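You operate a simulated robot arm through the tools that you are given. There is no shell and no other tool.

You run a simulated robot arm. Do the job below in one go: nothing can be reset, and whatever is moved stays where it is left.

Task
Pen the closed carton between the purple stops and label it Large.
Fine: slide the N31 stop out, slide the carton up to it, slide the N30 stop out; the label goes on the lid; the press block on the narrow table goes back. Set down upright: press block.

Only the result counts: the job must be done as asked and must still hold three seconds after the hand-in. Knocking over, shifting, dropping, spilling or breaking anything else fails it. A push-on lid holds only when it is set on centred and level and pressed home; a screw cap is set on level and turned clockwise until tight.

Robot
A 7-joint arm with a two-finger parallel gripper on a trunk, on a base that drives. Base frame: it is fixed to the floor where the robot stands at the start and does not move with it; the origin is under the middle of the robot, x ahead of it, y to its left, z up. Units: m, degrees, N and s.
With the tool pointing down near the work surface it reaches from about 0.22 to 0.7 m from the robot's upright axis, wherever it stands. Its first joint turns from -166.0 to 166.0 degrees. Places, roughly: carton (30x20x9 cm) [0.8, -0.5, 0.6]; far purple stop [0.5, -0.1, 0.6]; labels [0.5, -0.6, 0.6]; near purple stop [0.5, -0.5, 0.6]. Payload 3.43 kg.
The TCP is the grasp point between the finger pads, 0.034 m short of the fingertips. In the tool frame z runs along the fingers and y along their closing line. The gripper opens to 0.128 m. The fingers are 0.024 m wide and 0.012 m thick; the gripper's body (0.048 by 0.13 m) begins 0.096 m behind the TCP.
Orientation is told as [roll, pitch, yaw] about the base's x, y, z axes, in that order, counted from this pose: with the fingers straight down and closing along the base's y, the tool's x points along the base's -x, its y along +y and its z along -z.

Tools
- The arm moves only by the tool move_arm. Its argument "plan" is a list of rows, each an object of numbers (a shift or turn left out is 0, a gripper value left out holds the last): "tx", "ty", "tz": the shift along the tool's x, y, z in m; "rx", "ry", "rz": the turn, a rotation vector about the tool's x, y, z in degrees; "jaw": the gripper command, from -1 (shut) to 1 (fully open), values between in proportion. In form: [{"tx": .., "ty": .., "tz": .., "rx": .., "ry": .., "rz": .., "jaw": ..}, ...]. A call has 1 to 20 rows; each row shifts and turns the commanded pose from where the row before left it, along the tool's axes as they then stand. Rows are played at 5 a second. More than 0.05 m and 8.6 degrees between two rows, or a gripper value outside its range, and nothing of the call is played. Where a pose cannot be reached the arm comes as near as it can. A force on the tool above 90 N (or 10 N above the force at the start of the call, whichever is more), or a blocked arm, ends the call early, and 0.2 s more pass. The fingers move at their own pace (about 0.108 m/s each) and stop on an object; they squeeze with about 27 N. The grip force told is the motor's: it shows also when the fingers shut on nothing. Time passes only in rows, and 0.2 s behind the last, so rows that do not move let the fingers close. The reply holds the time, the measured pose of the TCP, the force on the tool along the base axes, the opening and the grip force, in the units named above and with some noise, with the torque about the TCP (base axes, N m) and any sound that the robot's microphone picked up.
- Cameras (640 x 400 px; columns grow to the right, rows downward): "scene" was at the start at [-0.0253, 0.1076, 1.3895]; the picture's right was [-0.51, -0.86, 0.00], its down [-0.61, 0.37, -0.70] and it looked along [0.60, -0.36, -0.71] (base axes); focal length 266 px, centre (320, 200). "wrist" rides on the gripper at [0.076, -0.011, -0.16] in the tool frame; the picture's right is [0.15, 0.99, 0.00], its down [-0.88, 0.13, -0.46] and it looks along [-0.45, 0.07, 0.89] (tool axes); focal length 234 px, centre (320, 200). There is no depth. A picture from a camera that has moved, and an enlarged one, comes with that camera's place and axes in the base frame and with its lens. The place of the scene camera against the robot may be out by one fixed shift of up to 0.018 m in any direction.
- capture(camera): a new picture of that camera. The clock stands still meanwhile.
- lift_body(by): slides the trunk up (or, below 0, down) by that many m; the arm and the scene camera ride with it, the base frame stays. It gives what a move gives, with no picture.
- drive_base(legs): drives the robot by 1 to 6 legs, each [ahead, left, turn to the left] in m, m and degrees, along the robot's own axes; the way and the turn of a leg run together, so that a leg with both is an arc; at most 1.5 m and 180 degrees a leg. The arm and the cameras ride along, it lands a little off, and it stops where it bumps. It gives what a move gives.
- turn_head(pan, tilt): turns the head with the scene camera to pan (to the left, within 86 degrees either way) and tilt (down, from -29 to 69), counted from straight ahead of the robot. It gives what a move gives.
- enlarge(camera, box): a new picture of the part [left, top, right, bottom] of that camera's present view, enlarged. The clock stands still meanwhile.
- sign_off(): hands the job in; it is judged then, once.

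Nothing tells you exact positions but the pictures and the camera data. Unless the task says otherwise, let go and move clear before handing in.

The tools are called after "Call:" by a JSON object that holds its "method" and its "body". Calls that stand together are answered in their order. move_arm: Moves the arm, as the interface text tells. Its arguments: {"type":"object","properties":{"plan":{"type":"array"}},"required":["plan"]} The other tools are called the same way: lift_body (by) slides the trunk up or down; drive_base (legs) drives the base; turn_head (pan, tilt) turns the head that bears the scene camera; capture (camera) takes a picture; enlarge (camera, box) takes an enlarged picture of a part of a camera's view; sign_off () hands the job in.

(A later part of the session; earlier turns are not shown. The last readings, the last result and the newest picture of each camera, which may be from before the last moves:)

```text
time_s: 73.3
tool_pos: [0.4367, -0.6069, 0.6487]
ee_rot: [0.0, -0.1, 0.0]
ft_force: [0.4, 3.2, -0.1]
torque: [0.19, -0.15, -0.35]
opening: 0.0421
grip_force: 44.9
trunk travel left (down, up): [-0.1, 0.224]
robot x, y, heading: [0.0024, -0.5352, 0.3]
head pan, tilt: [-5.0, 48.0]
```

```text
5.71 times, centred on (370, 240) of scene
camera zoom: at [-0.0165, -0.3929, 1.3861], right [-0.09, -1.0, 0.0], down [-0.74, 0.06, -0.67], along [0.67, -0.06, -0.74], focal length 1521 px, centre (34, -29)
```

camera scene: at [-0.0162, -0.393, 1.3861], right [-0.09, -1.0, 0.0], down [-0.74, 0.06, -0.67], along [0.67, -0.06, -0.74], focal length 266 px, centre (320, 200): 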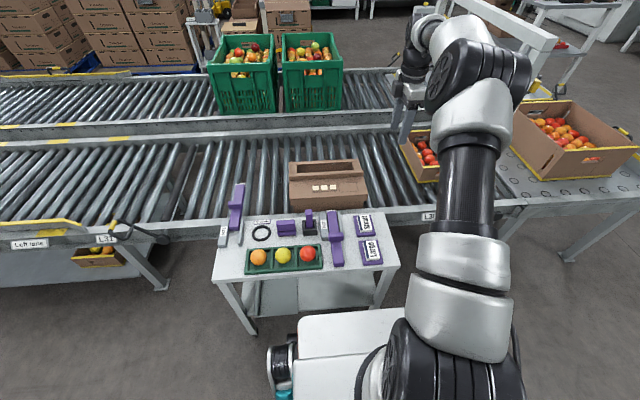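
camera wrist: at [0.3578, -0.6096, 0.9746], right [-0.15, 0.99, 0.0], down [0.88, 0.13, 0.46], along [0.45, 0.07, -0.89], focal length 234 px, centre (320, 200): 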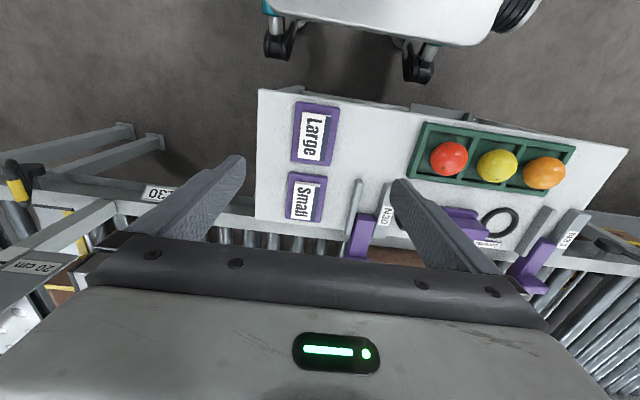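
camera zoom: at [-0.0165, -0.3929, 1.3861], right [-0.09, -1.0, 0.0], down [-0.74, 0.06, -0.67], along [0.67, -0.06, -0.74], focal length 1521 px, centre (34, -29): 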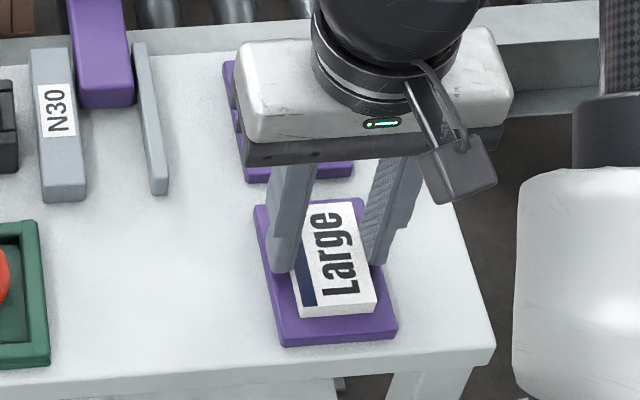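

The grip stopped at 0.042 m, matching the tile's width. Lifting gently to see whether just the tile comes up.

Call:
{"method": "move_arm", "body": {"plan": [{"tz": -0.005}, {"tz": -0.01}, {"tz": -0.02}, {"tz": -0.03}, {"tz": -0.04}, {}]}}

Call:
{"method": "capture", "body": {"camera": "wrist"}}

Call:
{"method": "enlarge", "body": {"camera": "wrist", "box": [240, 100, 400, 260]}}

Call:
{"method": "enlarge", "body": {"camera": "scene", "box": [320, 175, 420, 275]}}

```text
time_s: 74.7
tool_pos: [0.4368, -0.6062, 0.754]
ee_rot: [0.0, -0.1, 0.0]
ft_force: [0.3, 0.6, 0.6]
torque: [0.02, 0.02, -0.01]
opening: 0.0001
grip_force: 33.2
trunk travel left (down, up): [-0.1, 0.224]
robot x, y, heading: [-0.0001, -0.5353, 0.0]
head pan, tilt: [-5.0, 48.0]
```

```text
taken
camera wrist: at [0.3609, -0.6175, 0.9136], right [-0.15, 0.99, 0.0], down [0.88, 0.13, 0.46], along [0.45, 0.07, -0.89], focal length 234 px, centre (320, 200)
```

wrist: 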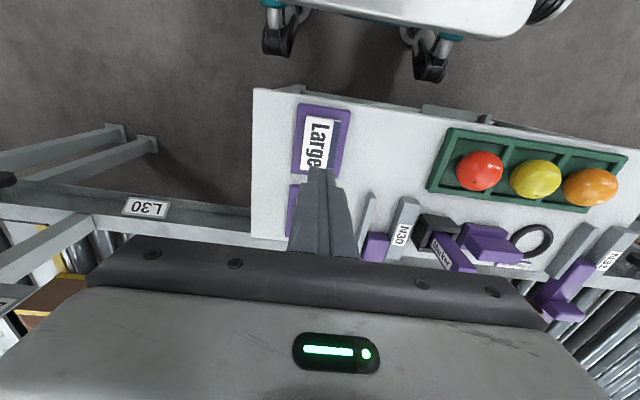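

```text
2.50 times, centred on (320, 180) of wrist
camera zoom: at [0.3609, -0.6175, 0.9136], right [-0.15, 0.99, 0.0], down [0.88, 0.13, 0.46], along [0.45, 0.07, -0.89], focal length 585 px, centre (320, 250)
```

zoom: 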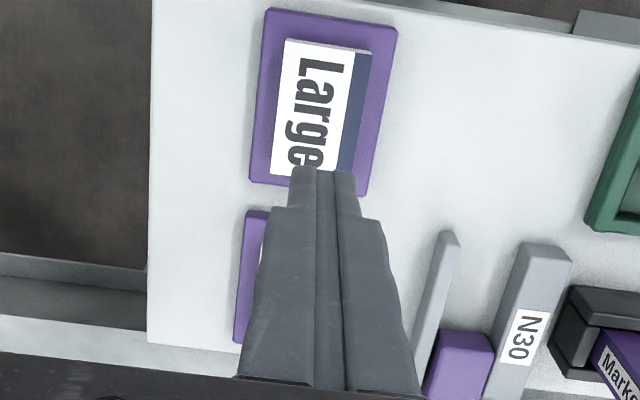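

```text
4.00 times, centred on (370, 225) of scene
camera zoom: at [-0.0166, -0.393, 1.3862], right [-0.09, -1.0, 0.0], down [-0.74, 0.06, -0.67], along [0.67, -0.06, -0.74], focal length 1064 px, centre (120, 100)
```

zoom: 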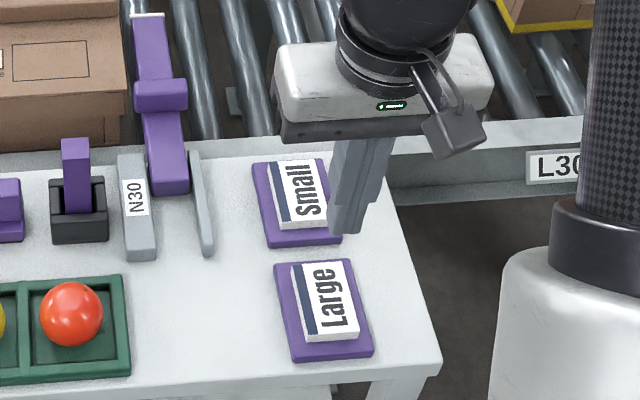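

The fingers slipped off: the tile is fixed to its tray, so it is a label pad. The inverted-T press block has the same footprint, so it must pick up a label by pressing on the Large pad and transfer it onto the lid, then go back. I'll raise the arm and drive to a better spot for reaching the lid.

Call:
{"method": "move_arm", "body": {"plan": [{"tz": -0.04, "jaw": 0.2}, {"tz": -0.04}, {"tz": -0.04}, {}]}}

Call:
{"method": "enlarge", "body": {"camera": "wrist", "box": [240, 80, 400, 200]}}

Call:
{"method": "drive_base", "body": {"legs": [[0.03, 0.115, 0]]}}

```text
time_s: 75.7
tool_pos: [0.435, -0.6076, 0.875]
ee_rot: [0.0, -0.1, 0.1]
ft_force: [0.5, 0.6, 0.2]
torque: [0.02, 0.02, 0.0]
opening: 0.0769
grip_force: 0.0
trunk travel left (down, up): [-0.1, 0.224]
robot x, y, heading: [-0.0025, -0.5303, -0.2]
head pan, tilt: [-5.0, 48.0]
```

```text
3.33 times, centred on (320, 140) of wrist
camera zoom: at [0.3608, -0.6184, 1.0344], right [-0.15, 0.99, 0.0], down [0.88, 0.13, 0.46], along [0.45, 0.07, -0.89], focal length 781 px, centre (320, 400)
```

zoom: 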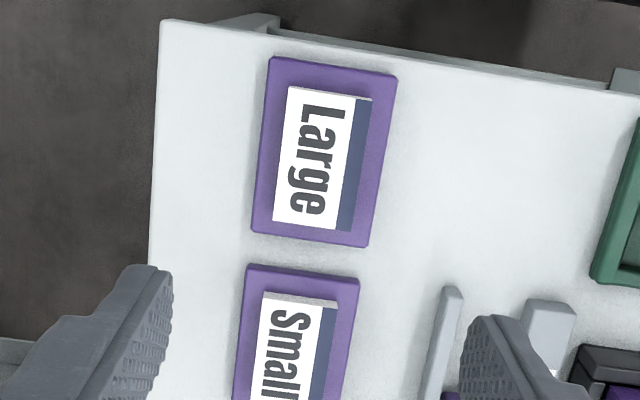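

```text
time_s: 77.5
tool_pos: [0.4654, -0.4949, 0.8739]
ee_rot: [0.0, -0.1, 0.1]
ft_force: [0.1, 0.4, 0.5]
torque: [0.0, -0.01, 0.0]
opening: 0.0771
grip_force: 0.0
trunk travel left (down, up): [-0.1, 0.224]
robot x, y, heading: [0.0286, -0.4205, -0.0]
head pan, tilt: [-5.0, 48.0]
```

Now at robot (0.03, -0.42). I'll hover over the press block to measure it.

Call:
{"method": "move_arm", "body": {"plan": [{"ty": 0.045}, {"ty": 0.045}, {"ty": 0.045}, {"ty": 0.03}, {"tz": 0.04}, {"tz": 0.03}, {}]}}

Call:
{"method": "capture", "body": {"camera": "wrist"}}

Call:
{"method": "enlarge", "body": {"camera": "wrist", "box": [240, 110, 400, 240]}}

Call:
{"method": "enlarge", "body": {"camera": "scene", "box": [240, 190, 340, 270]}}

```text
time_s: 79.0
tool_pos: [0.4641, -0.3284, 0.8041]
ee_rot: [0.0, -0.3, 0.1]
ft_force: [0.1, 0.0, 0.7]
torque: [-0.01, -0.01, 0.0]
opening: 0.077
grip_force: 0.1
trunk travel left (down, up): [-0.1, 0.224]
robot x, y, heading: [0.0308, -0.4212, -0.1]
head pan, tilt: [-5.0, 48.0]
```

```text
taken
camera wrist: at [0.3907, -0.3391, 0.9642], right [-0.15, 0.99, 0.0], down [0.88, 0.13, 0.46], along [0.45, 0.07, -0.89], focal length 234 px, centre (320, 200)
```

wrist: 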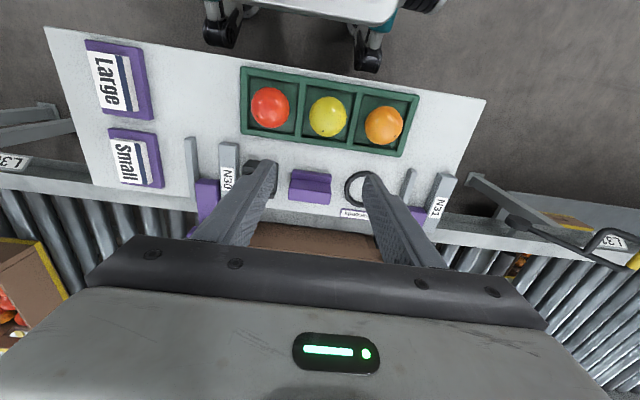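

```text
3.08 times, centred on (320, 175) of wrist
camera zoom: at [0.3907, -0.3391, 0.9642], right [-0.15, 0.99, 0.0], down [0.88, 0.13, 0.46], along [0.45, 0.07, -0.89], focal length 720 px, centre (320, 277)
```

zoom: 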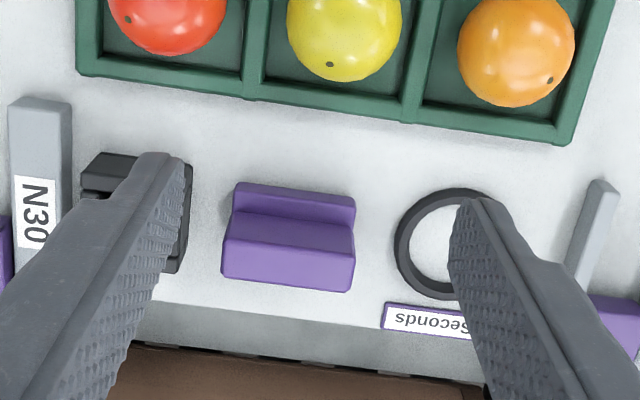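

```text
5.00 times, centred on (290, 230) of scene
camera zoom: at [0.0134, -0.278, 1.3861], right [-0.09, -1.0, 0.0], down [-0.74, 0.06, -0.67], along [0.67, -0.06, -0.74], focal length 1330 px, centre (470, 50)
```

zoom: 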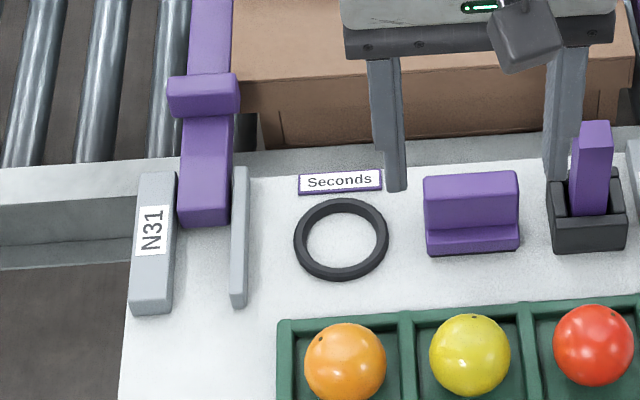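

The press block: base y -0.363…-0.301, ridge x ≈ 0.536–0.555, ridge top z ≈ 0.652, base top ≈ 0.618. I'll yaw the gripper -90° so the fingers straddle the ridge (then 0° at the pad and -90° at the lid make the text read correctly).

Call:
{"method": "move_arm", "body": {"plan": [{"rz": 8.5, "jaw": -0.1}, {"rz": 8.5}, {"rz": 8.5}, {"rz": 8.5}, {"rz": 8.5}, {"rz": 8.5}, {"rz": 8.5}, {"rz": 8.5}, {"rz": 8.5}, {"rz": 8.5}, {"rz": 5.0}, {"ty": 0.04}, {"ty": 0.041, "tx": -0.004}, {"tz": 0.04}, {}]}}

Call:
{"method": "capture", "body": {"camera": "wrist"}}

Call:
{"method": "enlarge", "body": {"camera": "wrist", "box": [240, 110, 400, 240]}}

Call:
{"method": "enlarge", "body": {"camera": "scene", "box": [240, 170, 340, 270]}}

```text
time_s: 82.2
tool_pos: [0.5463, -0.3328, 0.7646]
ee_rot: [0.1, 0.0, -90.1]
ft_force: [-0.5, 0.1, -0.4]
torque: [-0.01, -0.02, -0.02]
opening: 0.0574
grip_force: 0.0
trunk travel left (down, up): [-0.1, 0.224]
robot x, y, heading: [0.0298, -0.419, 0.0]
head pan, tilt: [-5.0, 48.0]
```

```text
taken
camera wrist: at [0.536, -0.2562, 0.9239], right [0.99, 0.15, 0.0], down [0.13, -0.88, 0.46], along [0.07, -0.45, -0.89], focal length 234 px, centre (320, 200)
```

wrist: 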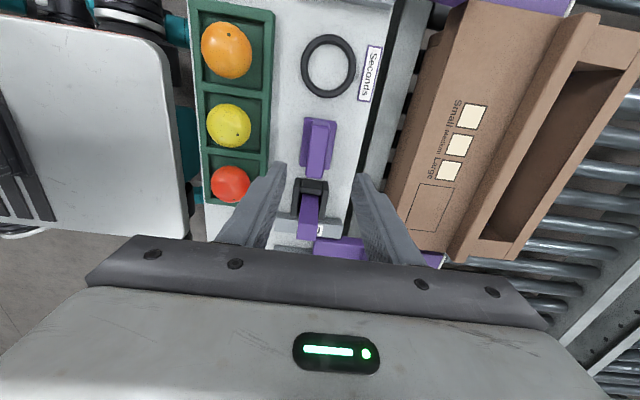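

```text
3.08 times, centred on (320, 175) of wrist
camera zoom: at [0.536, -0.2562, 0.9239], right [0.99, 0.15, 0.0], down [0.13, -0.88, 0.46], along [0.07, -0.45, -0.89], focal length 720 px, centre (320, 277)
```

zoom: 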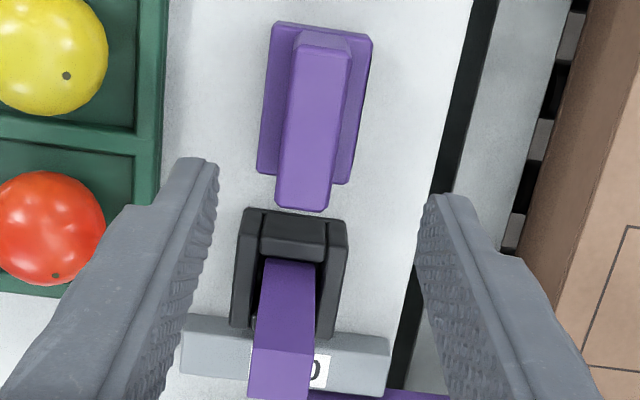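

```text
4.00 times, centred on (290, 220) of scene
camera zoom: at [0.0134, -0.278, 1.3861], right [-0.09, -1.0, 0.0], down [-0.74, 0.06, -0.67], along [0.67, -0.06, -0.74], focal length 1064 px, centre (440, 120)
```

zoom: 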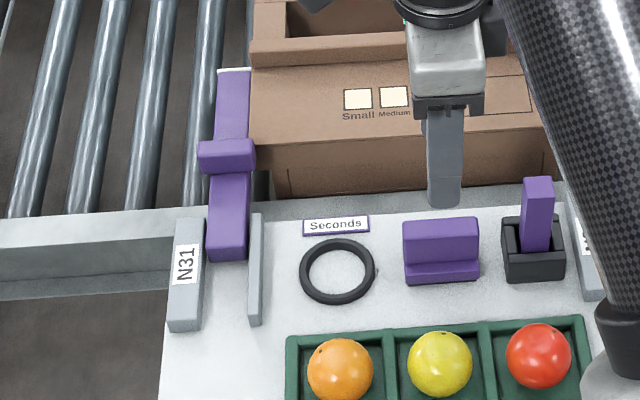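

The ridge is centred at (0.5445, -0.3325), and the base is 0.062 × 0.041 — label-sized, confirming its use. Descending and gripping the ridge.

Call:
{"method": "move_arm", "body": {"plan": [{"ty": -0.0015, "tz": 0.035}, {"tz": 0.035}, {"tz": 0.02}, {"tz": 0.01}, {"tz": 0.004}, {}]}}

Call:
{"method": "enlarge", "body": {"camera": "wrist", "box": [240, 110, 400, 240]}}

Call:
{"method": "enlarge", "body": {"camera": "scene", "box": [240, 170, 340, 270]}}

```text
time_s: 83.7
tool_pos: [0.5451, -0.3318, 0.6597]
ee_rot: [0.1, 0.0, -90.1]
ft_force: [0.5, 0.7, -0.7]
torque: [-0.02, 0.0, 0.03]
opening: 0.0576
grip_force: 0.0
trunk travel left (down, up): [-0.1, 0.224]
robot x, y, heading: [0.0292, -0.4206, 0.2]
head pan, tilt: [-5.0, 48.0]
```

```text
3.08 times, centred on (320, 175) of wrist
camera zoom: at [0.5348, -0.2557, 0.82], right [0.99, 0.15, 0.0], down [0.13, -0.88, 0.46], along [0.07, -0.45, -0.89], focal length 720 px, centre (320, 277)
```

zoom: 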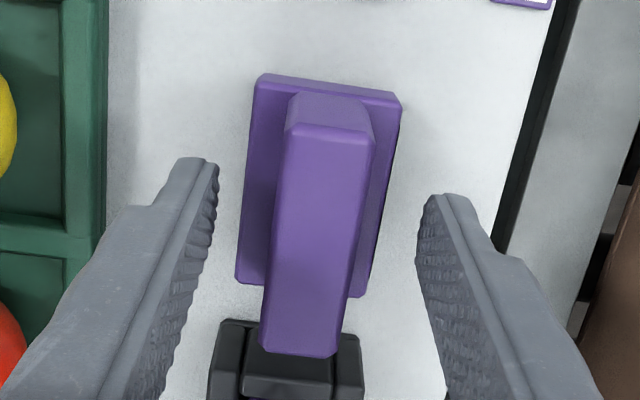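

```text
4.00 times, centred on (290, 220) of scene
camera zoom: at [0.0133, -0.278, 1.3861], right [-0.09, -1.0, 0.0], down [-0.74, 0.06, -0.67], along [0.67, -0.06, -0.74], focal length 1064 px, centre (440, 120)
```

zoom: 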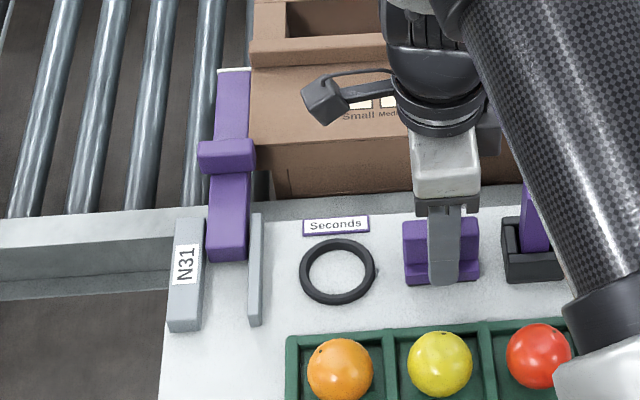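

I'll raise a few millimetres to be sure the tips clear the base's top, then close on the ridge.

Call:
{"method": "move_arm", "body": {"plan": [{"tz": -0.005}, {"jaw": -0.5}, {"jaw": -0.8}, {"jaw": -1}, {"jaw": -1}, {"jaw": -1}, {}]}}

Call:
{"method": "enlarge", "body": {"camera": "wrist", "box": [240, 110, 400, 240]}}

Call:
{"method": "enlarge", "body": {"camera": "scene", "box": [240, 170, 340, 270]}}

```text
time_s: 85.2
tool_pos: [0.5449, -0.333, 0.6657]
ee_rot: [0.1, 0.0, -89.9]
ft_force: [0.2, 0.7, 0.7]
torque: [0.0, -0.01, 0.0]
opening: 0.021
grip_force: 27.2
trunk travel left (down, up): [-0.1, 0.224]
robot x, y, heading: [0.0313, -0.4186, 0.2]
head pan, tilt: [-5.0, 48.0]
```

```text
3.08 times, centred on (320, 175) of wrist
camera zoom: at [0.5351, -0.2558, 0.8251], right [0.99, 0.15, 0.0], down [0.13, -0.88, 0.46], along [0.07, -0.45, -0.89], focal length 720 px, centre (320, 277)
```

zoom: 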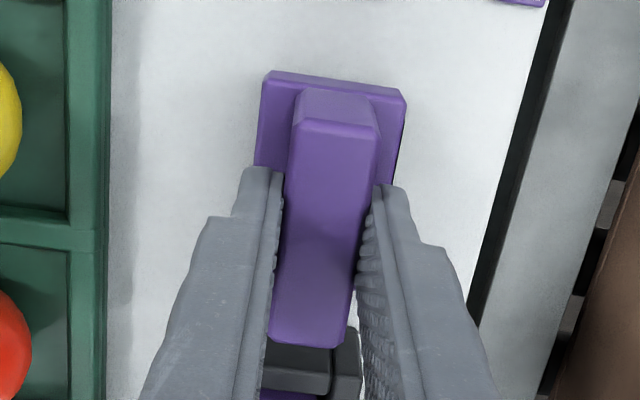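

```text
4.00 times, centred on (290, 220) of scene
camera zoom: at [0.0133, -0.278, 1.3861], right [-0.09, -1.0, 0.0], down [-0.74, 0.06, -0.67], along [0.67, -0.06, -0.74], focal length 1064 px, centre (440, 120)
```

zoom: 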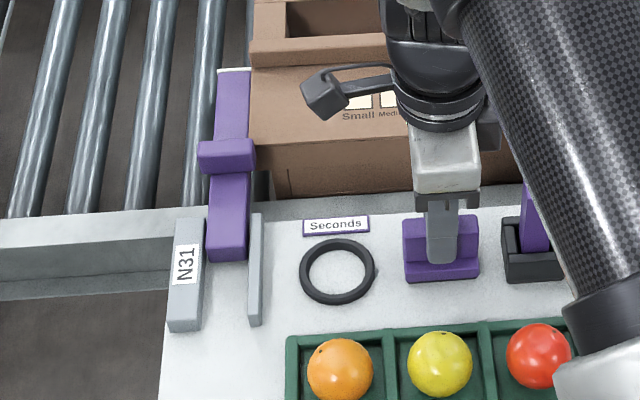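

Gripped the ridge (opening 0.021). Noting the home pose: TCP (0.545, -0.333, 0.6657), yaw -90. Lifting.

Call:
{"method": "move_arm", "body": {"plan": [{"tz": -0.005}, {"tz": -0.02}, {"tz": -0.04}, {"tz": -0.04}, {"tz": -0.035}, {}]}}

Call:
{"method": "capture", "body": {"camera": "wrist"}}

Call:
{"method": "enlarge", "body": {"camera": "scene", "box": [220, 150, 360, 270]}}

```text
time_s: 86.7
tool_pos: [0.5438, -0.3305, 0.8067]
ee_rot: [0.1, 0.0, -89.9]
ft_force: [-0.3, -0.7, -0.5]
torque: [0.04, -0.04, -0.01]
opening: 0.0211
grip_force: 27.2
trunk travel left (down, up): [-0.1, 0.224]
robot x, y, heading: [0.0278, -0.4186, 0.2]
head pan, tilt: [-5.0, 48.0]
```

```text
taken
camera wrist: at [0.5349, -0.2547, 0.9652], right [0.99, 0.15, 0.0], down [0.13, -0.88, 0.46], along [0.07, -0.45, -0.89], focal length 234 px, centre (320, 200)
```

wrist: 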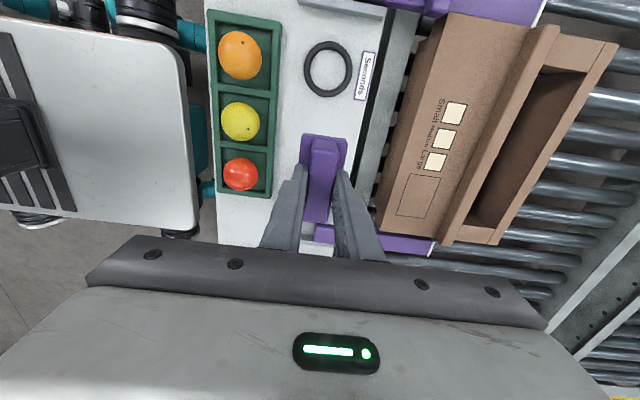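

```text
3.33 times, centred on (290, 210) of scene
camera zoom: at [0.0133, -0.278, 1.3861], right [-0.09, -1.0, 0.0], down [-0.74, 0.06, -0.67], along [0.67, -0.06, -0.74], focal length 887 px, centre (420, 167)
```

zoom: 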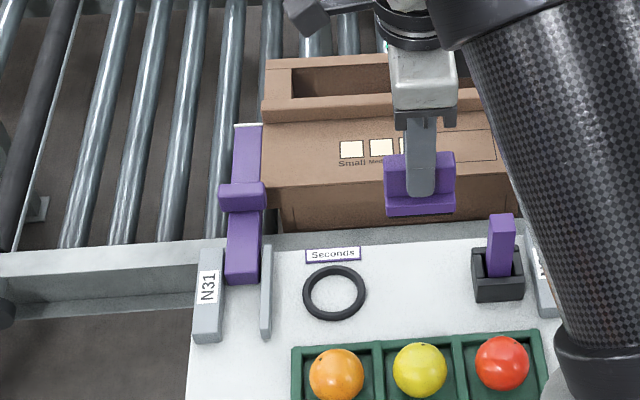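

The block is held firmly. Now moving over the Large pad and turning back to yaw 0 so the block matches the pad's orientation.

Call:
{"method": "move_arm", "body": {"plan": [{"tx": -0.0396, "ty": -0.0155}, {"tx": -0.0396, "ty": -0.0155}, {"tx": -0.0396, "ty": -0.0155}, {"tx": -0.0396, "ty": -0.0155}, {"tx": -0.0396, "ty": -0.0155}, {"tx": -0.0396, "ty": -0.0155}, {"tx": -0.0396, "ty": -0.0155}, {"rz": -8.5}, {"rz": -8.5}, {"rz": -8.5}, {"rz": -8.5}, {"rz": -8.5}, {"rz": -8.5}, {"rz": -8.5}, {"rz": -8.5}, {"rz": -8.5}, {"rz": -8.5}, {"rz": -5.0}, {}]}}

Call:
{"method": "capture", "body": {"camera": "wrist"}}

Call:
{"method": "enlarge", "body": {"camera": "wrist", "box": [240, 80, 400, 240]}}

Call:
{"method": "enlarge", "body": {"camera": "scene", "box": [340, 170, 460, 290]}}

```text
time_s: 90.7
tool_pos: [0.436, -0.6113, 0.8056]
ee_rot: [0.0, -0.1, 0.2]
ft_force: [-0.1, -0.1, -1.9]
torque: [0.01, 0.04, 0.01]
opening: 0.0211
grip_force: 27.1
trunk travel left (down, up): [-0.1, 0.224]
robot x, y, heading: [0.0284, -0.4201, 0.2]
head pan, tilt: [-5.0, 48.0]
```

```text
taken
camera wrist: at [0.362, -0.6201, 0.9648], right [-0.15, 0.99, 0.0], down [0.88, 0.13, 0.46], along [0.45, 0.07, -0.89], focal length 234 px, centre (320, 200)
```

wrist: 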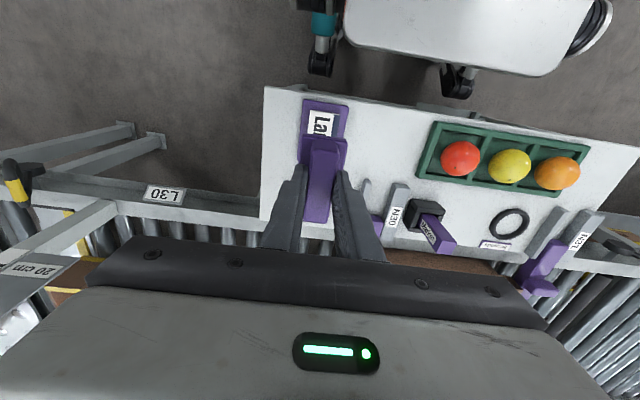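

```text
2.50 times, centred on (320, 160) of wrist
camera zoom: at [0.362, -0.6201, 0.9648], right [-0.15, 0.99, 0.0], down [0.88, 0.13, 0.46], along [0.45, 0.07, -0.89], focal length 585 px, centre (320, 300)
```

zoom: 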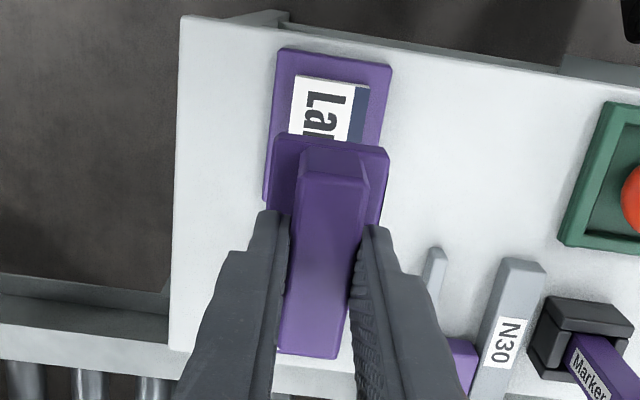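

```text
3.33 times, centred on (400, 230) of scene
camera zoom: at [0.0133, -0.278, 1.3861], right [-0.09, -1.0, 0.0], down [-0.74, 0.06, -0.67], along [0.67, -0.06, -0.74], focal length 887 px, centre (53, 100)
```

zoom: 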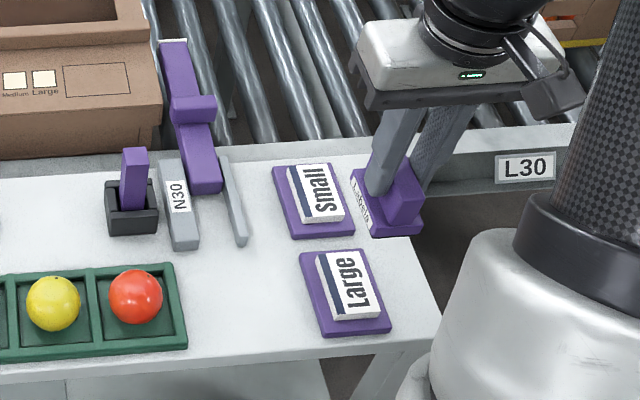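

Call:
{"method": "enlarge", "body": {"camera": "scene", "box": [395, 200, 435, 245]}}

```text
8.89 times, centred on (415, 222) of scene
camera zoom: at [0.0133, -0.278, 1.3861], right [-0.09, -1.0, 0.0], down [-0.74, 0.06, -0.67], along [0.67, -0.06, -0.74], focal length 2365 px, centre (-524, 0)
```

zoom: 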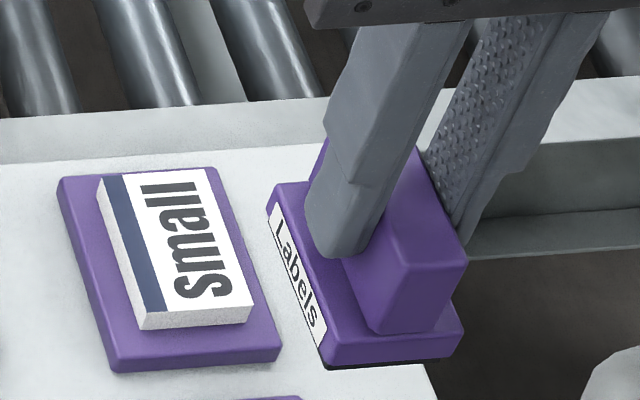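

The block's side tag reads "Labels", confirming it's the label applicator. Lowering it over the Large pad.

Call:
{"method": "move_arm", "body": {"plan": [{"ty": 0.0038, "tz": 0.03}, {"tz": 0.03}, {"tz": 0.03}, {"tz": 0.012}, {}]}}

Call:
{"method": "enlarge", "body": {"camera": "wrist", "box": [240, 80, 400, 240]}}

Call:
{"method": "enlarge", "body": {"camera": "scene", "box": [370, 200, 450, 280]}}

```text
time_s: 91.8
tool_pos: [0.4359, -0.6048, 0.704]
ee_rot: [0.0, -0.1, -0.1]
ft_force: [-0.6, -0.8, -0.8]
torque: [0.01, 0.05, 0.03]
opening: 0.0214
grip_force: 27.2
trunk travel left (down, up): [-0.1, 0.224]
robot x, y, heading: [0.0271, -0.4208, 0.5]
head pan, tilt: [-5.0, 48.0]
```

```text
2.50 times, centred on (320, 160) of wrist
camera zoom: at [0.3614, -0.6159, 0.8633], right [-0.15, 0.99, 0.0], down [0.88, 0.13, 0.46], along [0.45, 0.07, -0.89], focal length 585 px, centre (320, 300)
```

zoom: 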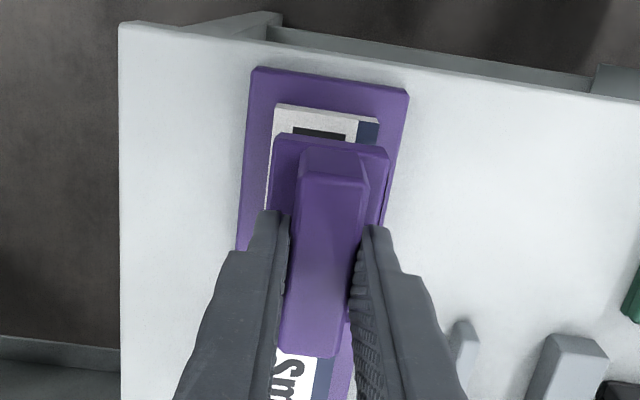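

```text
5.00 times, centred on (410, 240) of scene
camera zoom: at [0.0134, -0.278, 1.3861], right [-0.09, -1.0, 0.0], down [-0.74, 0.06, -0.67], along [0.67, -0.06, -0.74], focal length 1330 px, centre (-130, 0)
```

zoom: 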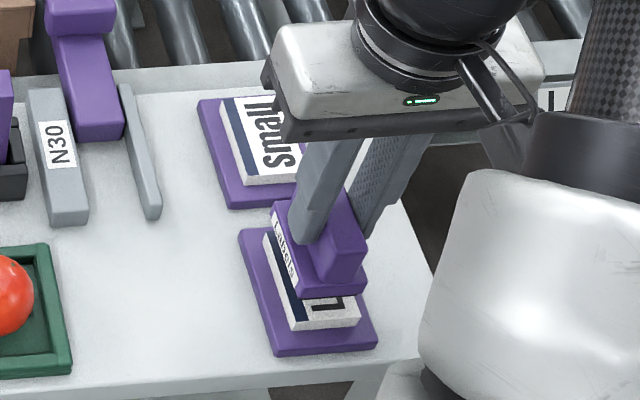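

Call:
{"method": "move_arm", "body": {"plan": [{"ty": -0.002, "tx": 0.0015, "tz": 0.006}, {"tz": 0.005}, {}]}}

Call:
{"method": "enlarge", "body": {"camera": "scene", "box": [370, 200, 450, 280]}}

```text
time_s: 92.7
tool_pos: [0.4355, -0.6073, 0.6926]
ee_rot: [-0.1, 0.0, 0.0]
ft_force: [-0.4, 1.2, -0.7]
torque: [-0.01, -0.02, 0.03]
opening: 0.0212
grip_force: 27.1
trunk travel left (down, up): [-0.1, 0.224]
robot x, y, heading: [0.0275, -0.4183, 0.1]
head pan, tilt: [-5.0, 48.0]
```

```text
5.00 times, centred on (410, 240) of scene
camera zoom: at [0.0134, -0.278, 1.3861], right [-0.09, -1.0, 0.0], down [-0.74, 0.06, -0.67], along [0.67, -0.06, -0.74], focal length 1330 px, centre (-130, 0)
```

zoom: 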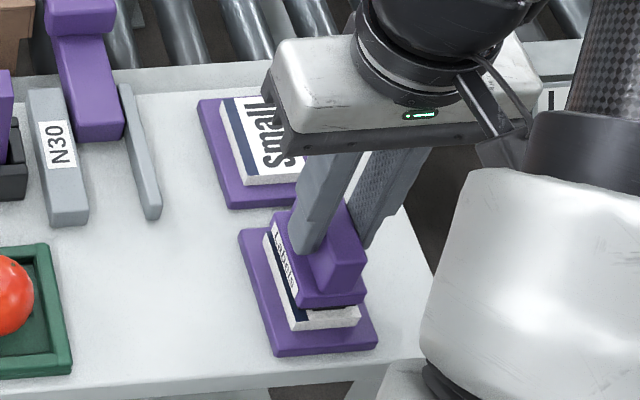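

Call:
{"method": "move_arm", "body": {"plan": [{"tz": 0.003}, {"tz": 0.002}, {}]}}

```text
time_s: 93.5
tool_pos: [0.4355, -0.6086, 0.689]
ee_rot: [-0.1, -0.4, 0.0]
ft_force: [-2.6, 0.5, 21.0]
torque: [0.08, 0.22, -0.03]
opening: 0.0215
grip_force: 27.1
trunk travel left (down, up): [-0.1, 0.224]
robot x, y, heading: [0.0287, -0.4188, -0.1]
head pan, tilt: [-5.0, 48.0]
```

Contact with about 21 N pressing on the pad. I'll hold briefly and then lift to see whether a label came along.

Call:
{"method": "move_arm", "body": {"plan": [{"tz": 0.001}, {}, {}, {}, {}]}}

Call:
{"method": "move_arm", "body": {"plan": [{"tz": -0.003}, {"tz": -0.01}, {"tz": -0.03}, {"tz": -0.04}, {"tz": -0.04}, {}]}}

Call:
{"method": "capture", "body": {"camera": "wrist"}}

Call:
{"method": "enlarge", "body": {"camera": "scene", "box": [360, 180, 450, 280]}}

```text
time_s: 94.7
tool_pos: [0.4354, -0.6071, 0.6875]
ee_rot: [-0.1, -0.2, 0.0]
ft_force: [2.4, -1.6, 21.6]
torque: [-0.05, -0.15, 0.01]
opening: 0.021
grip_force: 27.8
trunk travel left (down, up): [-0.1, 0.224]
robot x, y, heading: [0.0297, -0.4213, 0.1]
head pan, tilt: [-5.0, 48.0]
```

```text
time_s: 96.0
tool_pos: [0.4357, -0.6085, 0.8096]
ee_rot: [0.0, -0.1, 0.0]
ft_force: [-0.5, 0.1, -2.1]
torque: [-0.04, 0.02, 0.01]
opening: 0.021
grip_force: 27.3
trunk travel left (down, up): [-0.1, 0.224]
robot x, y, heading: [0.0312, -0.4234, 0.2]
head pan, tilt: [-5.0, 48.0]
```

```text
taken
camera wrist: at [0.3603, -0.618, 0.9695], right [-0.15, 0.99, 0.0], down [0.88, 0.13, 0.46], along [0.45, 0.07, -0.89], focal length 234 px, centre (320, 200)
```

wrist: 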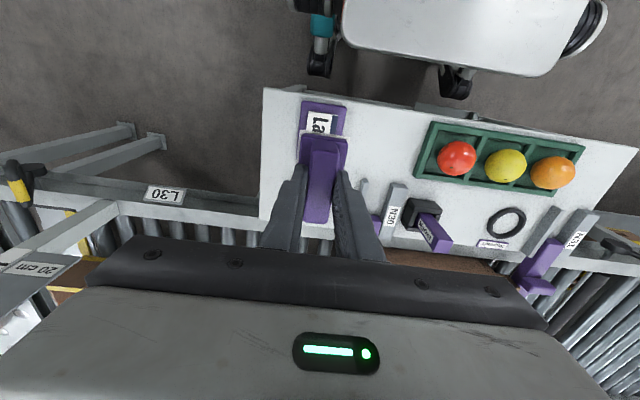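

```text
4.00 times, centred on (405, 230) of scene
camera zoom: at [0.0133, -0.278, 1.3861], right [-0.09, -1.0, 0.0], down [-0.74, 0.06, -0.67], along [0.67, -0.06, -0.74], focal length 1064 px, centre (-20, 80)
```

zoom: 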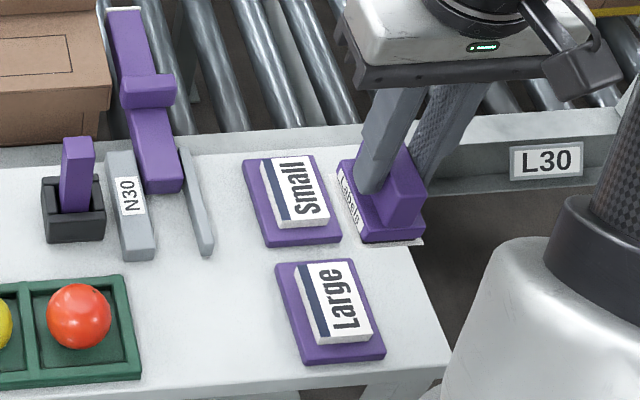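

Call:
{"method": "enlarge", "body": {"camera": "scene", "box": [435, 200, 475, 245]}}

Call:
{"method": "enlarge", "body": {"camera": "scene", "box": [435, 215, 475, 275]}}

Call:
{"method": "enlarge", "body": {"camera": "wrist", "box": [280, 90, 360, 170]}}

```text
8.89 times, centred on (455, 222) of scene
camera zoom: at [0.0133, -0.278, 1.3861], right [-0.09, -1.0, 0.0], down [-0.74, 0.06, -0.67], along [0.67, -0.06, -0.74], focal length 2365 px, centre (-880, 0)
```

zoom: 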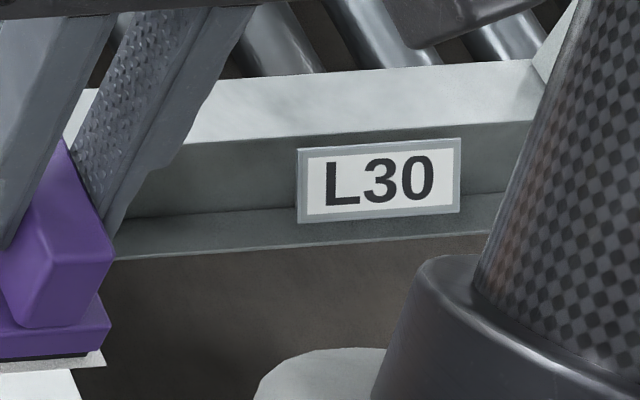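

```text
6.67 times, centred on (455, 245) of scene
camera zoom: at [0.0133, -0.278, 1.3861], right [-0.09, -1.0, 0.0], down [-0.74, 0.06, -0.67], along [0.67, -0.06, -0.74], focal length 1774 px, centre (-580, -100)
```

zoom: 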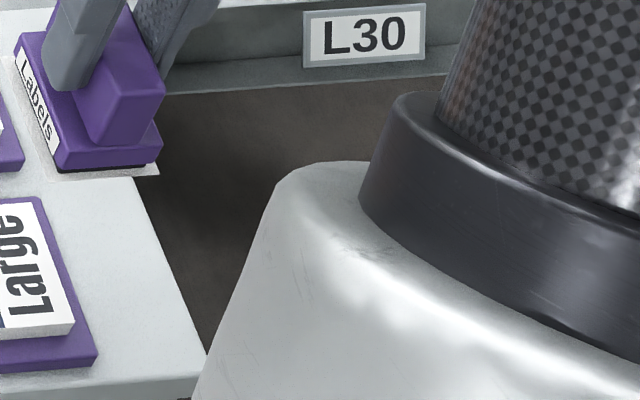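

```text
5.00 times, centred on (320, 130) of wrist
camera zoom: at [0.3603, -0.618, 0.9695], right [-0.15, 0.99, 0.0], down [0.88, 0.13, 0.46], along [0.45, 0.07, -0.89], focal length 1171 px, centre (320, 550)
```

zoom: 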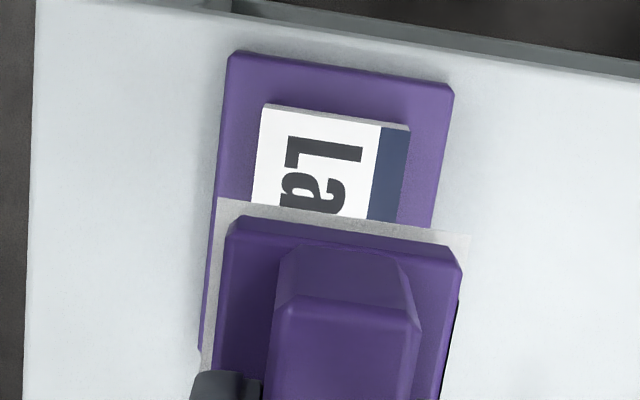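

A white label sheet is now stuck under the block. I'll turn to yaw -90 and move toward the carton, pausing beside the outline to measure it.

Call:
{"method": "move_arm", "body": {"plan": [{"tz": -0.025}, {"rz": 8.5}, {"rz": 8.5}, {"rz": 8.5}, {"rz": 8.5}, {"rz": 8.5}, {"rz": 8.5}, {"rz": 8.5}, {"rz": 8.5}, {"rz": 8.5}, {"rz": 8.5}, {"rz": 5.0}, {"tx": 0.04, "ty": 0.027}, {"tx": 0.04, "ty": 0.027}, {"tx": 0.04, "ty": 0.027}, {"tx": 0.04, "ty": 0.027}, {"tx": 0.04, "ty": 0.027}, {"tx": 0.04, "ty": 0.027}, {}]}}

Call:
{"method": "capture", "body": {"camera": "wrist"}}

Call:
{"method": "enlarge", "body": {"camera": "wrist", "box": [300, 80, 460, 240]}}

Call:
{"method": "enlarge", "body": {"camera": "scene", "box": [240, 130, 400, 250]}}

```text
time_s: 100.0
tool_pos: [0.5968, -0.3655, 0.835]
ee_rot: [0.1, 0.0, -90.0]
ft_force: [0.1, -0.1, -0.9]
torque: [0.0, 0.02, 0.0]
opening: 0.0212
grip_force: 27.5
trunk travel left (down, up): [-0.1, 0.224]
robot x, y, heading: [0.0308, -0.4174, 0.1]
head pan, tilt: [-5.0, 48.0]
```

```text
taken
camera wrist: at [0.5872, -0.29, 0.9949], right [0.99, 0.15, 0.0], down [0.13, -0.88, 0.46], along [0.07, -0.45, -0.89], focal length 234 px, centre (320, 200)
```

wrist: 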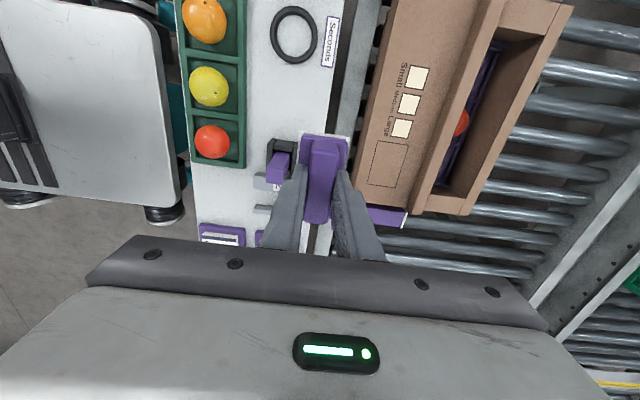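

```text
2.50 times, centred on (380, 160) of wrist
camera zoom: at [0.5872, -0.29, 0.9949], right [0.99, 0.15, 0.0], down [0.13, -0.88, 0.46], along [0.07, -0.45, -0.89], focal length 585 px, centre (170, 300)
```

zoom: 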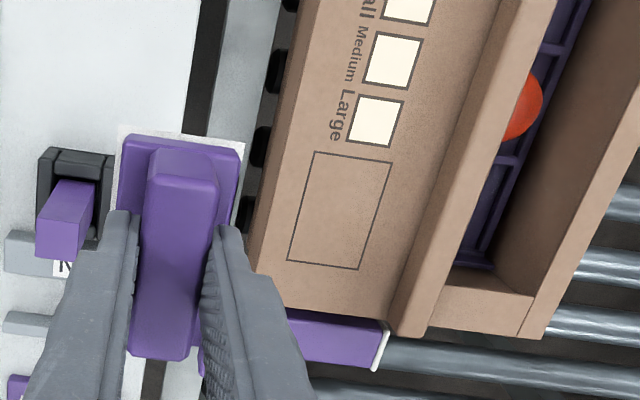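

```text
3.33 times, centred on (320, 190) of scene
camera zoom: at [0.0134, -0.2779, 1.3861], right [-0.09, -1.0, 0.0], down [-0.74, 0.06, -0.67], along [0.67, -0.06, -0.74], focal length 887 px, centre (320, 233)
```

zoom: 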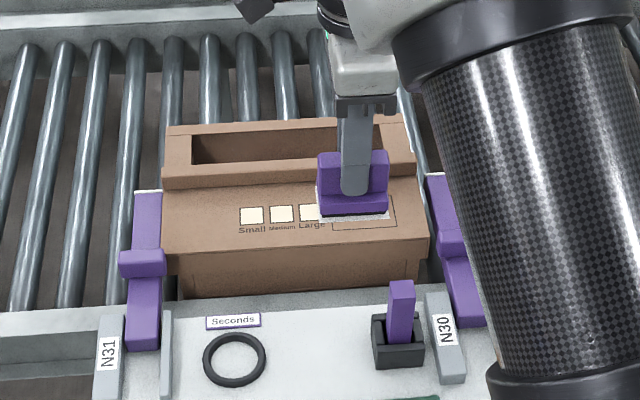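

The outline spans x ≈ 0.688–0.739, y ≈ -0.433…-0.359, centred at (0.714, -0.395). Moving the block above it.

Call:
{"method": "move_arm", "body": {"plan": [{"ty": 0.04, "tx": -0.01}, {"ty": 0.04, "tx": -0.01}, {"ty": 0.037, "tx": -0.0095}, {"tz": 0.04}, {"tz": 0.03}, {"tz": 0.02}, {}]}}

Call:
{"method": "enlarge", "body": {"camera": "wrist", "box": [240, 80, 400, 240]}}

Call:
{"method": "enlarge", "body": {"camera": "scene", "box": [270, 140, 370, 230]}}

```text
time_s: 101.7
tool_pos: [0.714, -0.3984, 0.7455]
ee_rot: [0.1, 0.0, -90.1]
ft_force: [-0.8, 0.1, -0.7]
torque: [-0.01, 0.01, 0.01]
opening: 0.0211
grip_force: 27.2
trunk travel left (down, up): [-0.1, 0.224]
robot x, y, heading: [0.0296, -0.422, 0.1]
head pan, tilt: [-5.0, 48.0]
```

```text
2.50 times, centred on (320, 160) of wrist
camera zoom: at [0.704, -0.3208, 0.905], right [0.99, 0.15, 0.0], down [0.13, -0.88, 0.46], along [0.07, -0.45, -0.89], focal length 585 px, centre (320, 300)
```

zoom: 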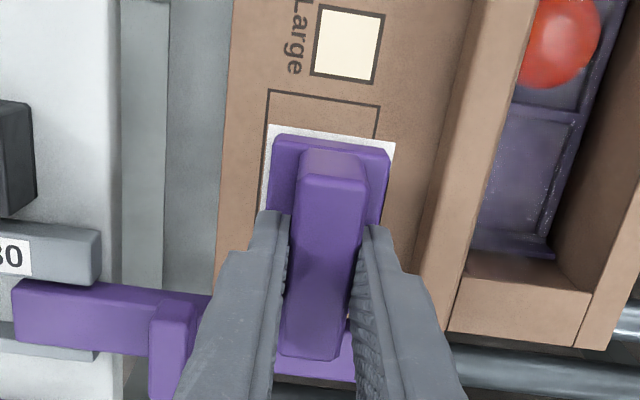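

```text
4.44 times, centred on (320, 185) of scene
camera zoom: at [0.0134, -0.278, 1.3861], right [-0.09, -1.0, 0.0], down [-0.74, 0.06, -0.67], along [0.67, -0.06, -0.74], focal length 1183 px, centre (320, 267)
```

zoom: 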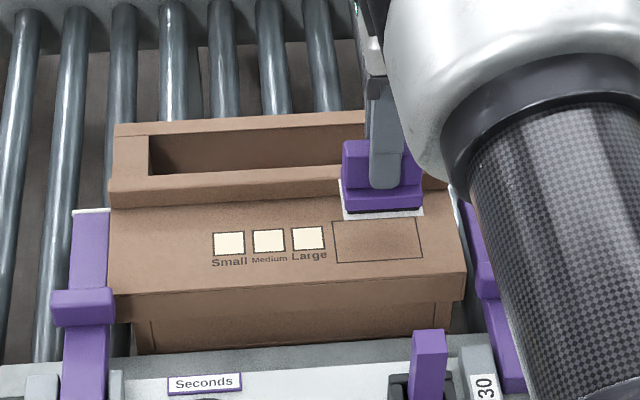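

The label is about 4 mm off in each axis from the outline; I'll correct x by -3.5 mm and y by +4 mm and come lower.

Call:
{"method": "move_arm", "body": {"plan": [{"ty": -0.0035, "tx": 0.004, "tz": 0.015}, {"tz": 0.015}, {"tz": 0.006}, {}]}}

Call:
{"method": "enlarge", "body": {"camera": "wrist", "box": [240, 80, 400, 240]}}

Call:
{"method": "enlarge", "body": {"camera": "scene", "box": [270, 140, 370, 230]}}

```text
time_s: 102.7
tool_pos: [0.7111, -0.3923, 0.7087]
ee_rot: [0.0, 0.0, -90.0]
ft_force: [-0.1, 0.1, -0.5]
torque: [-0.01, 0.0, -0.02]
opening: 0.0213
grip_force: 26.4
trunk travel left (down, up): [-0.1, 0.224]
robot x, y, heading: [0.0298, -0.4222, 0.2]
head pan, tilt: [-5.0, 48.0]
```

```text
2.50 times, centred on (320, 160) of wrist
camera zoom: at [0.7006, -0.3165, 0.8687], right [0.99, 0.15, 0.0], down [0.13, -0.88, 0.46], along [0.07, -0.45, -0.89], focal length 585 px, centre (320, 300)
```

zoom: 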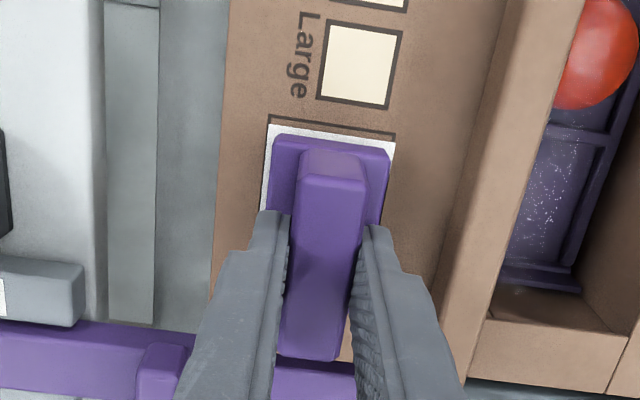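

```text
4.44 times, centred on (320, 185) of scene
camera zoom: at [0.0134, -0.278, 1.3861], right [-0.09, -1.0, 0.0], down [-0.74, 0.06, -0.67], along [0.67, -0.06, -0.74], focal length 1183 px, centre (320, 267)
```

zoom: 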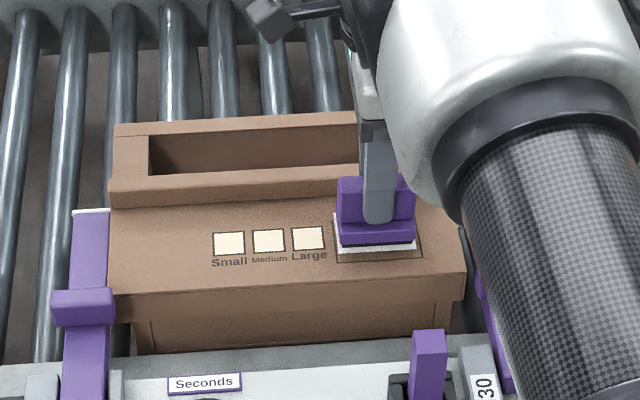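

The label now sits centred within the outline. Creeping down to press it on.

Call:
{"method": "move_arm", "body": {"plan": [{"tz": 0.004}, {"tz": 0.003}, {}]}}

```text
time_s: 103.5
tool_pos: [0.7101, -0.3938, 0.7009]
ee_rot: [0.1, 0.0, -90.1]
ft_force: [-0.2, 0.2, -1.4]
torque: [0.0, 0.0, 0.0]
opening: 0.0211
grip_force: 27.0
trunk travel left (down, up): [-0.1, 0.224]
robot x, y, heading: [0.0311, -0.4216, 0.4]
head pan, tilt: [-5.0, 48.0]
```

Call:
{"method": "move_arm", "body": {"plan": [{"tz": 0.002}, {"tz": 0.002}, {}]}}

```text
time_s: 104.2
tool_pos: [0.7099, -0.393, 0.6975]
ee_rot: [0.1, -0.1, -90.0]
ft_force: [-0.8, 0.3, -0.7]
torque: [-0.03, 0.01, -0.02]
opening: 0.0211
grip_force: 26.4
trunk travel left (down, up): [-0.1, 0.224]
robot x, y, heading: [0.0303, -0.4179, 0.0]
head pan, tilt: [-5.0, 48.0]
```

Call:
{"method": "move_arm", "body": {"plan": [{"tz": 0.002}, {"tz": 0.001}, {}]}}

Call:
{"method": "enlarge", "body": {"camera": "scene", "box": [290, 150, 350, 220]}}

```text
time_s: 105.0
tool_pos: [0.7107, -0.392, 0.6988]
ee_rot: [0.3, 0.0, -90.0]
ft_force: [0.6, -0.9, 12.7]
torque: [-0.44, 0.11, 0.0]
opening: 0.021
grip_force: 26.3
trunk travel left (down, up): [-0.1, 0.224]
robot x, y, heading: [0.0301, -0.4182, 0.2]
head pan, tilt: [-5.0, 48.0]
```

```text
5.71 times, centred on (320, 185) of scene
camera zoom: at [0.0123, -0.278, 1.3863], right [-0.09, -1.0, 0.0], down [-0.74, 0.06, -0.67], along [0.67, -0.06, -0.74], focal length 1521 px, centre (320, 286)
```

zoom: 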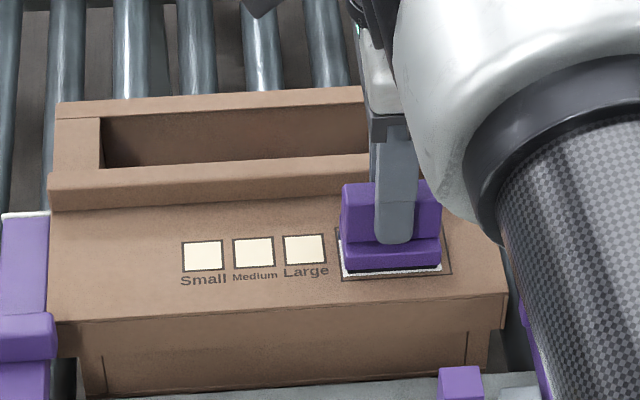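

Contact at 12.7 N. I'll add a bit more pressure and hold, similar to the pick-up press.

Call:
{"method": "move_arm", "body": {"plan": [{"tz": 0.001}, {}, {}]}}

```text
time_s: 105.8
tool_pos: [0.7114, -0.3927, 0.6972]
ee_rot: [0.4, 0.0, -90.0]
ft_force: [0.8, -1.6, 22.1]
torque: [-0.11, 0.09, -0.04]
opening: 0.0214
grip_force: 27.5
trunk travel left (down, up): [-0.1, 0.224]
robot x, y, heading: [0.0266, -0.4224, 0.2]
head pan, tilt: [-5.0, 48.0]
```

Call:
{"method": "move_arm", "body": {"plan": [{"tz": 0.001}, {}, {}, {}, {}]}}

```text
time_s: 107.0
tool_pos: [0.7096, -0.3918, 0.6951]
ee_rot: [0.3, 0.0, -90.0]
ft_force: [1.3, 0.4, 21.8]
torque: [0.04, 0.03, 0.04]
opening: 0.021
grip_force: 26.7
trunk travel left (down, up): [-0.1, 0.224]
robot x, y, heading: [0.0288, -0.4205, 0.0]
head pan, tilt: [-5.0, 48.0]
```

Pressed with about 22 N. Lifting straight up to check the transfer.

Call:
{"method": "move_arm", "body": {"plan": [{"tz": -0.003}, {"tz": -0.01}, {"tz": -0.03}, {"tz": -0.04}, {"tz": -0.04}, {"ty": -0.04}, {"ty": -0.04}, {}]}}

Call:
{"method": "capture", "body": {"camera": "wrist"}}

Call:
{"method": "enlarge", "body": {"camera": "wrist", "box": [300, 80, 460, 240]}}

Call:
{"method": "enlarge", "body": {"camera": "scene", "box": [250, 130, 390, 250]}}

```text
time_s: 108.8
tool_pos: [0.629, -0.393, 0.8164]
ee_rot: [0.3, -0.1, -89.9]
ft_force: [1.2, 0.4, -0.4]
torque: [0.01, 0.01, 0.0]
opening: 0.0211
grip_force: 27.3
trunk travel left (down, up): [-0.1, 0.224]
robot x, y, heading: [0.0303, -0.4169, 0.2]
head pan, tilt: [-5.0, 48.0]
```

```text
taken
camera wrist: at [0.6194, -0.3159, 0.9759], right [0.99, 0.15, 0.0], down [0.13, -0.88, 0.46], along [0.07, -0.45, -0.89], focal length 234 px, centre (320, 200)
```

wrist: 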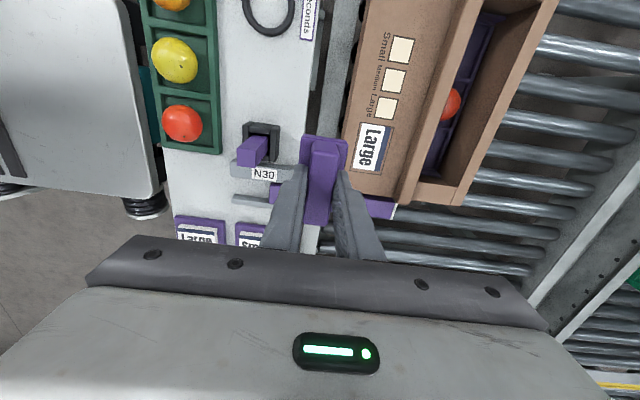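

```text
2.50 times, centred on (380, 160) of wrist
camera zoom: at [0.6194, -0.3159, 0.9759], right [0.99, 0.15, 0.0], down [0.13, -0.88, 0.46], along [0.07, -0.45, -0.89], focal length 585 px, centre (170, 300)
```

zoom: 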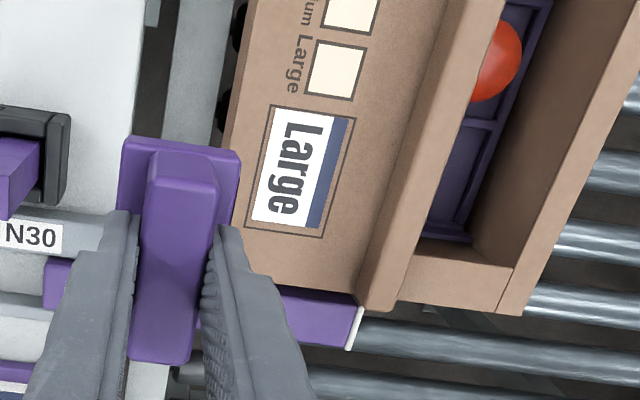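

```text
3.33 times, centred on (320, 190) of scene
camera zoom: at [0.0132, -0.278, 1.3861], right [-0.09, -1.0, 0.0], down [-0.74, 0.06, -0.67], along [0.67, -0.06, -0.74], focal length 887 px, centre (320, 233)
```

zoom: 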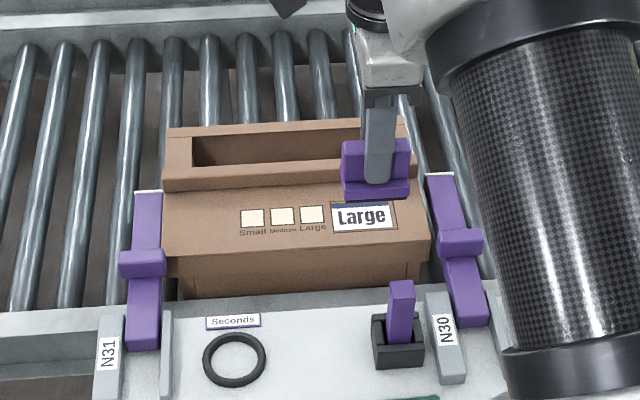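

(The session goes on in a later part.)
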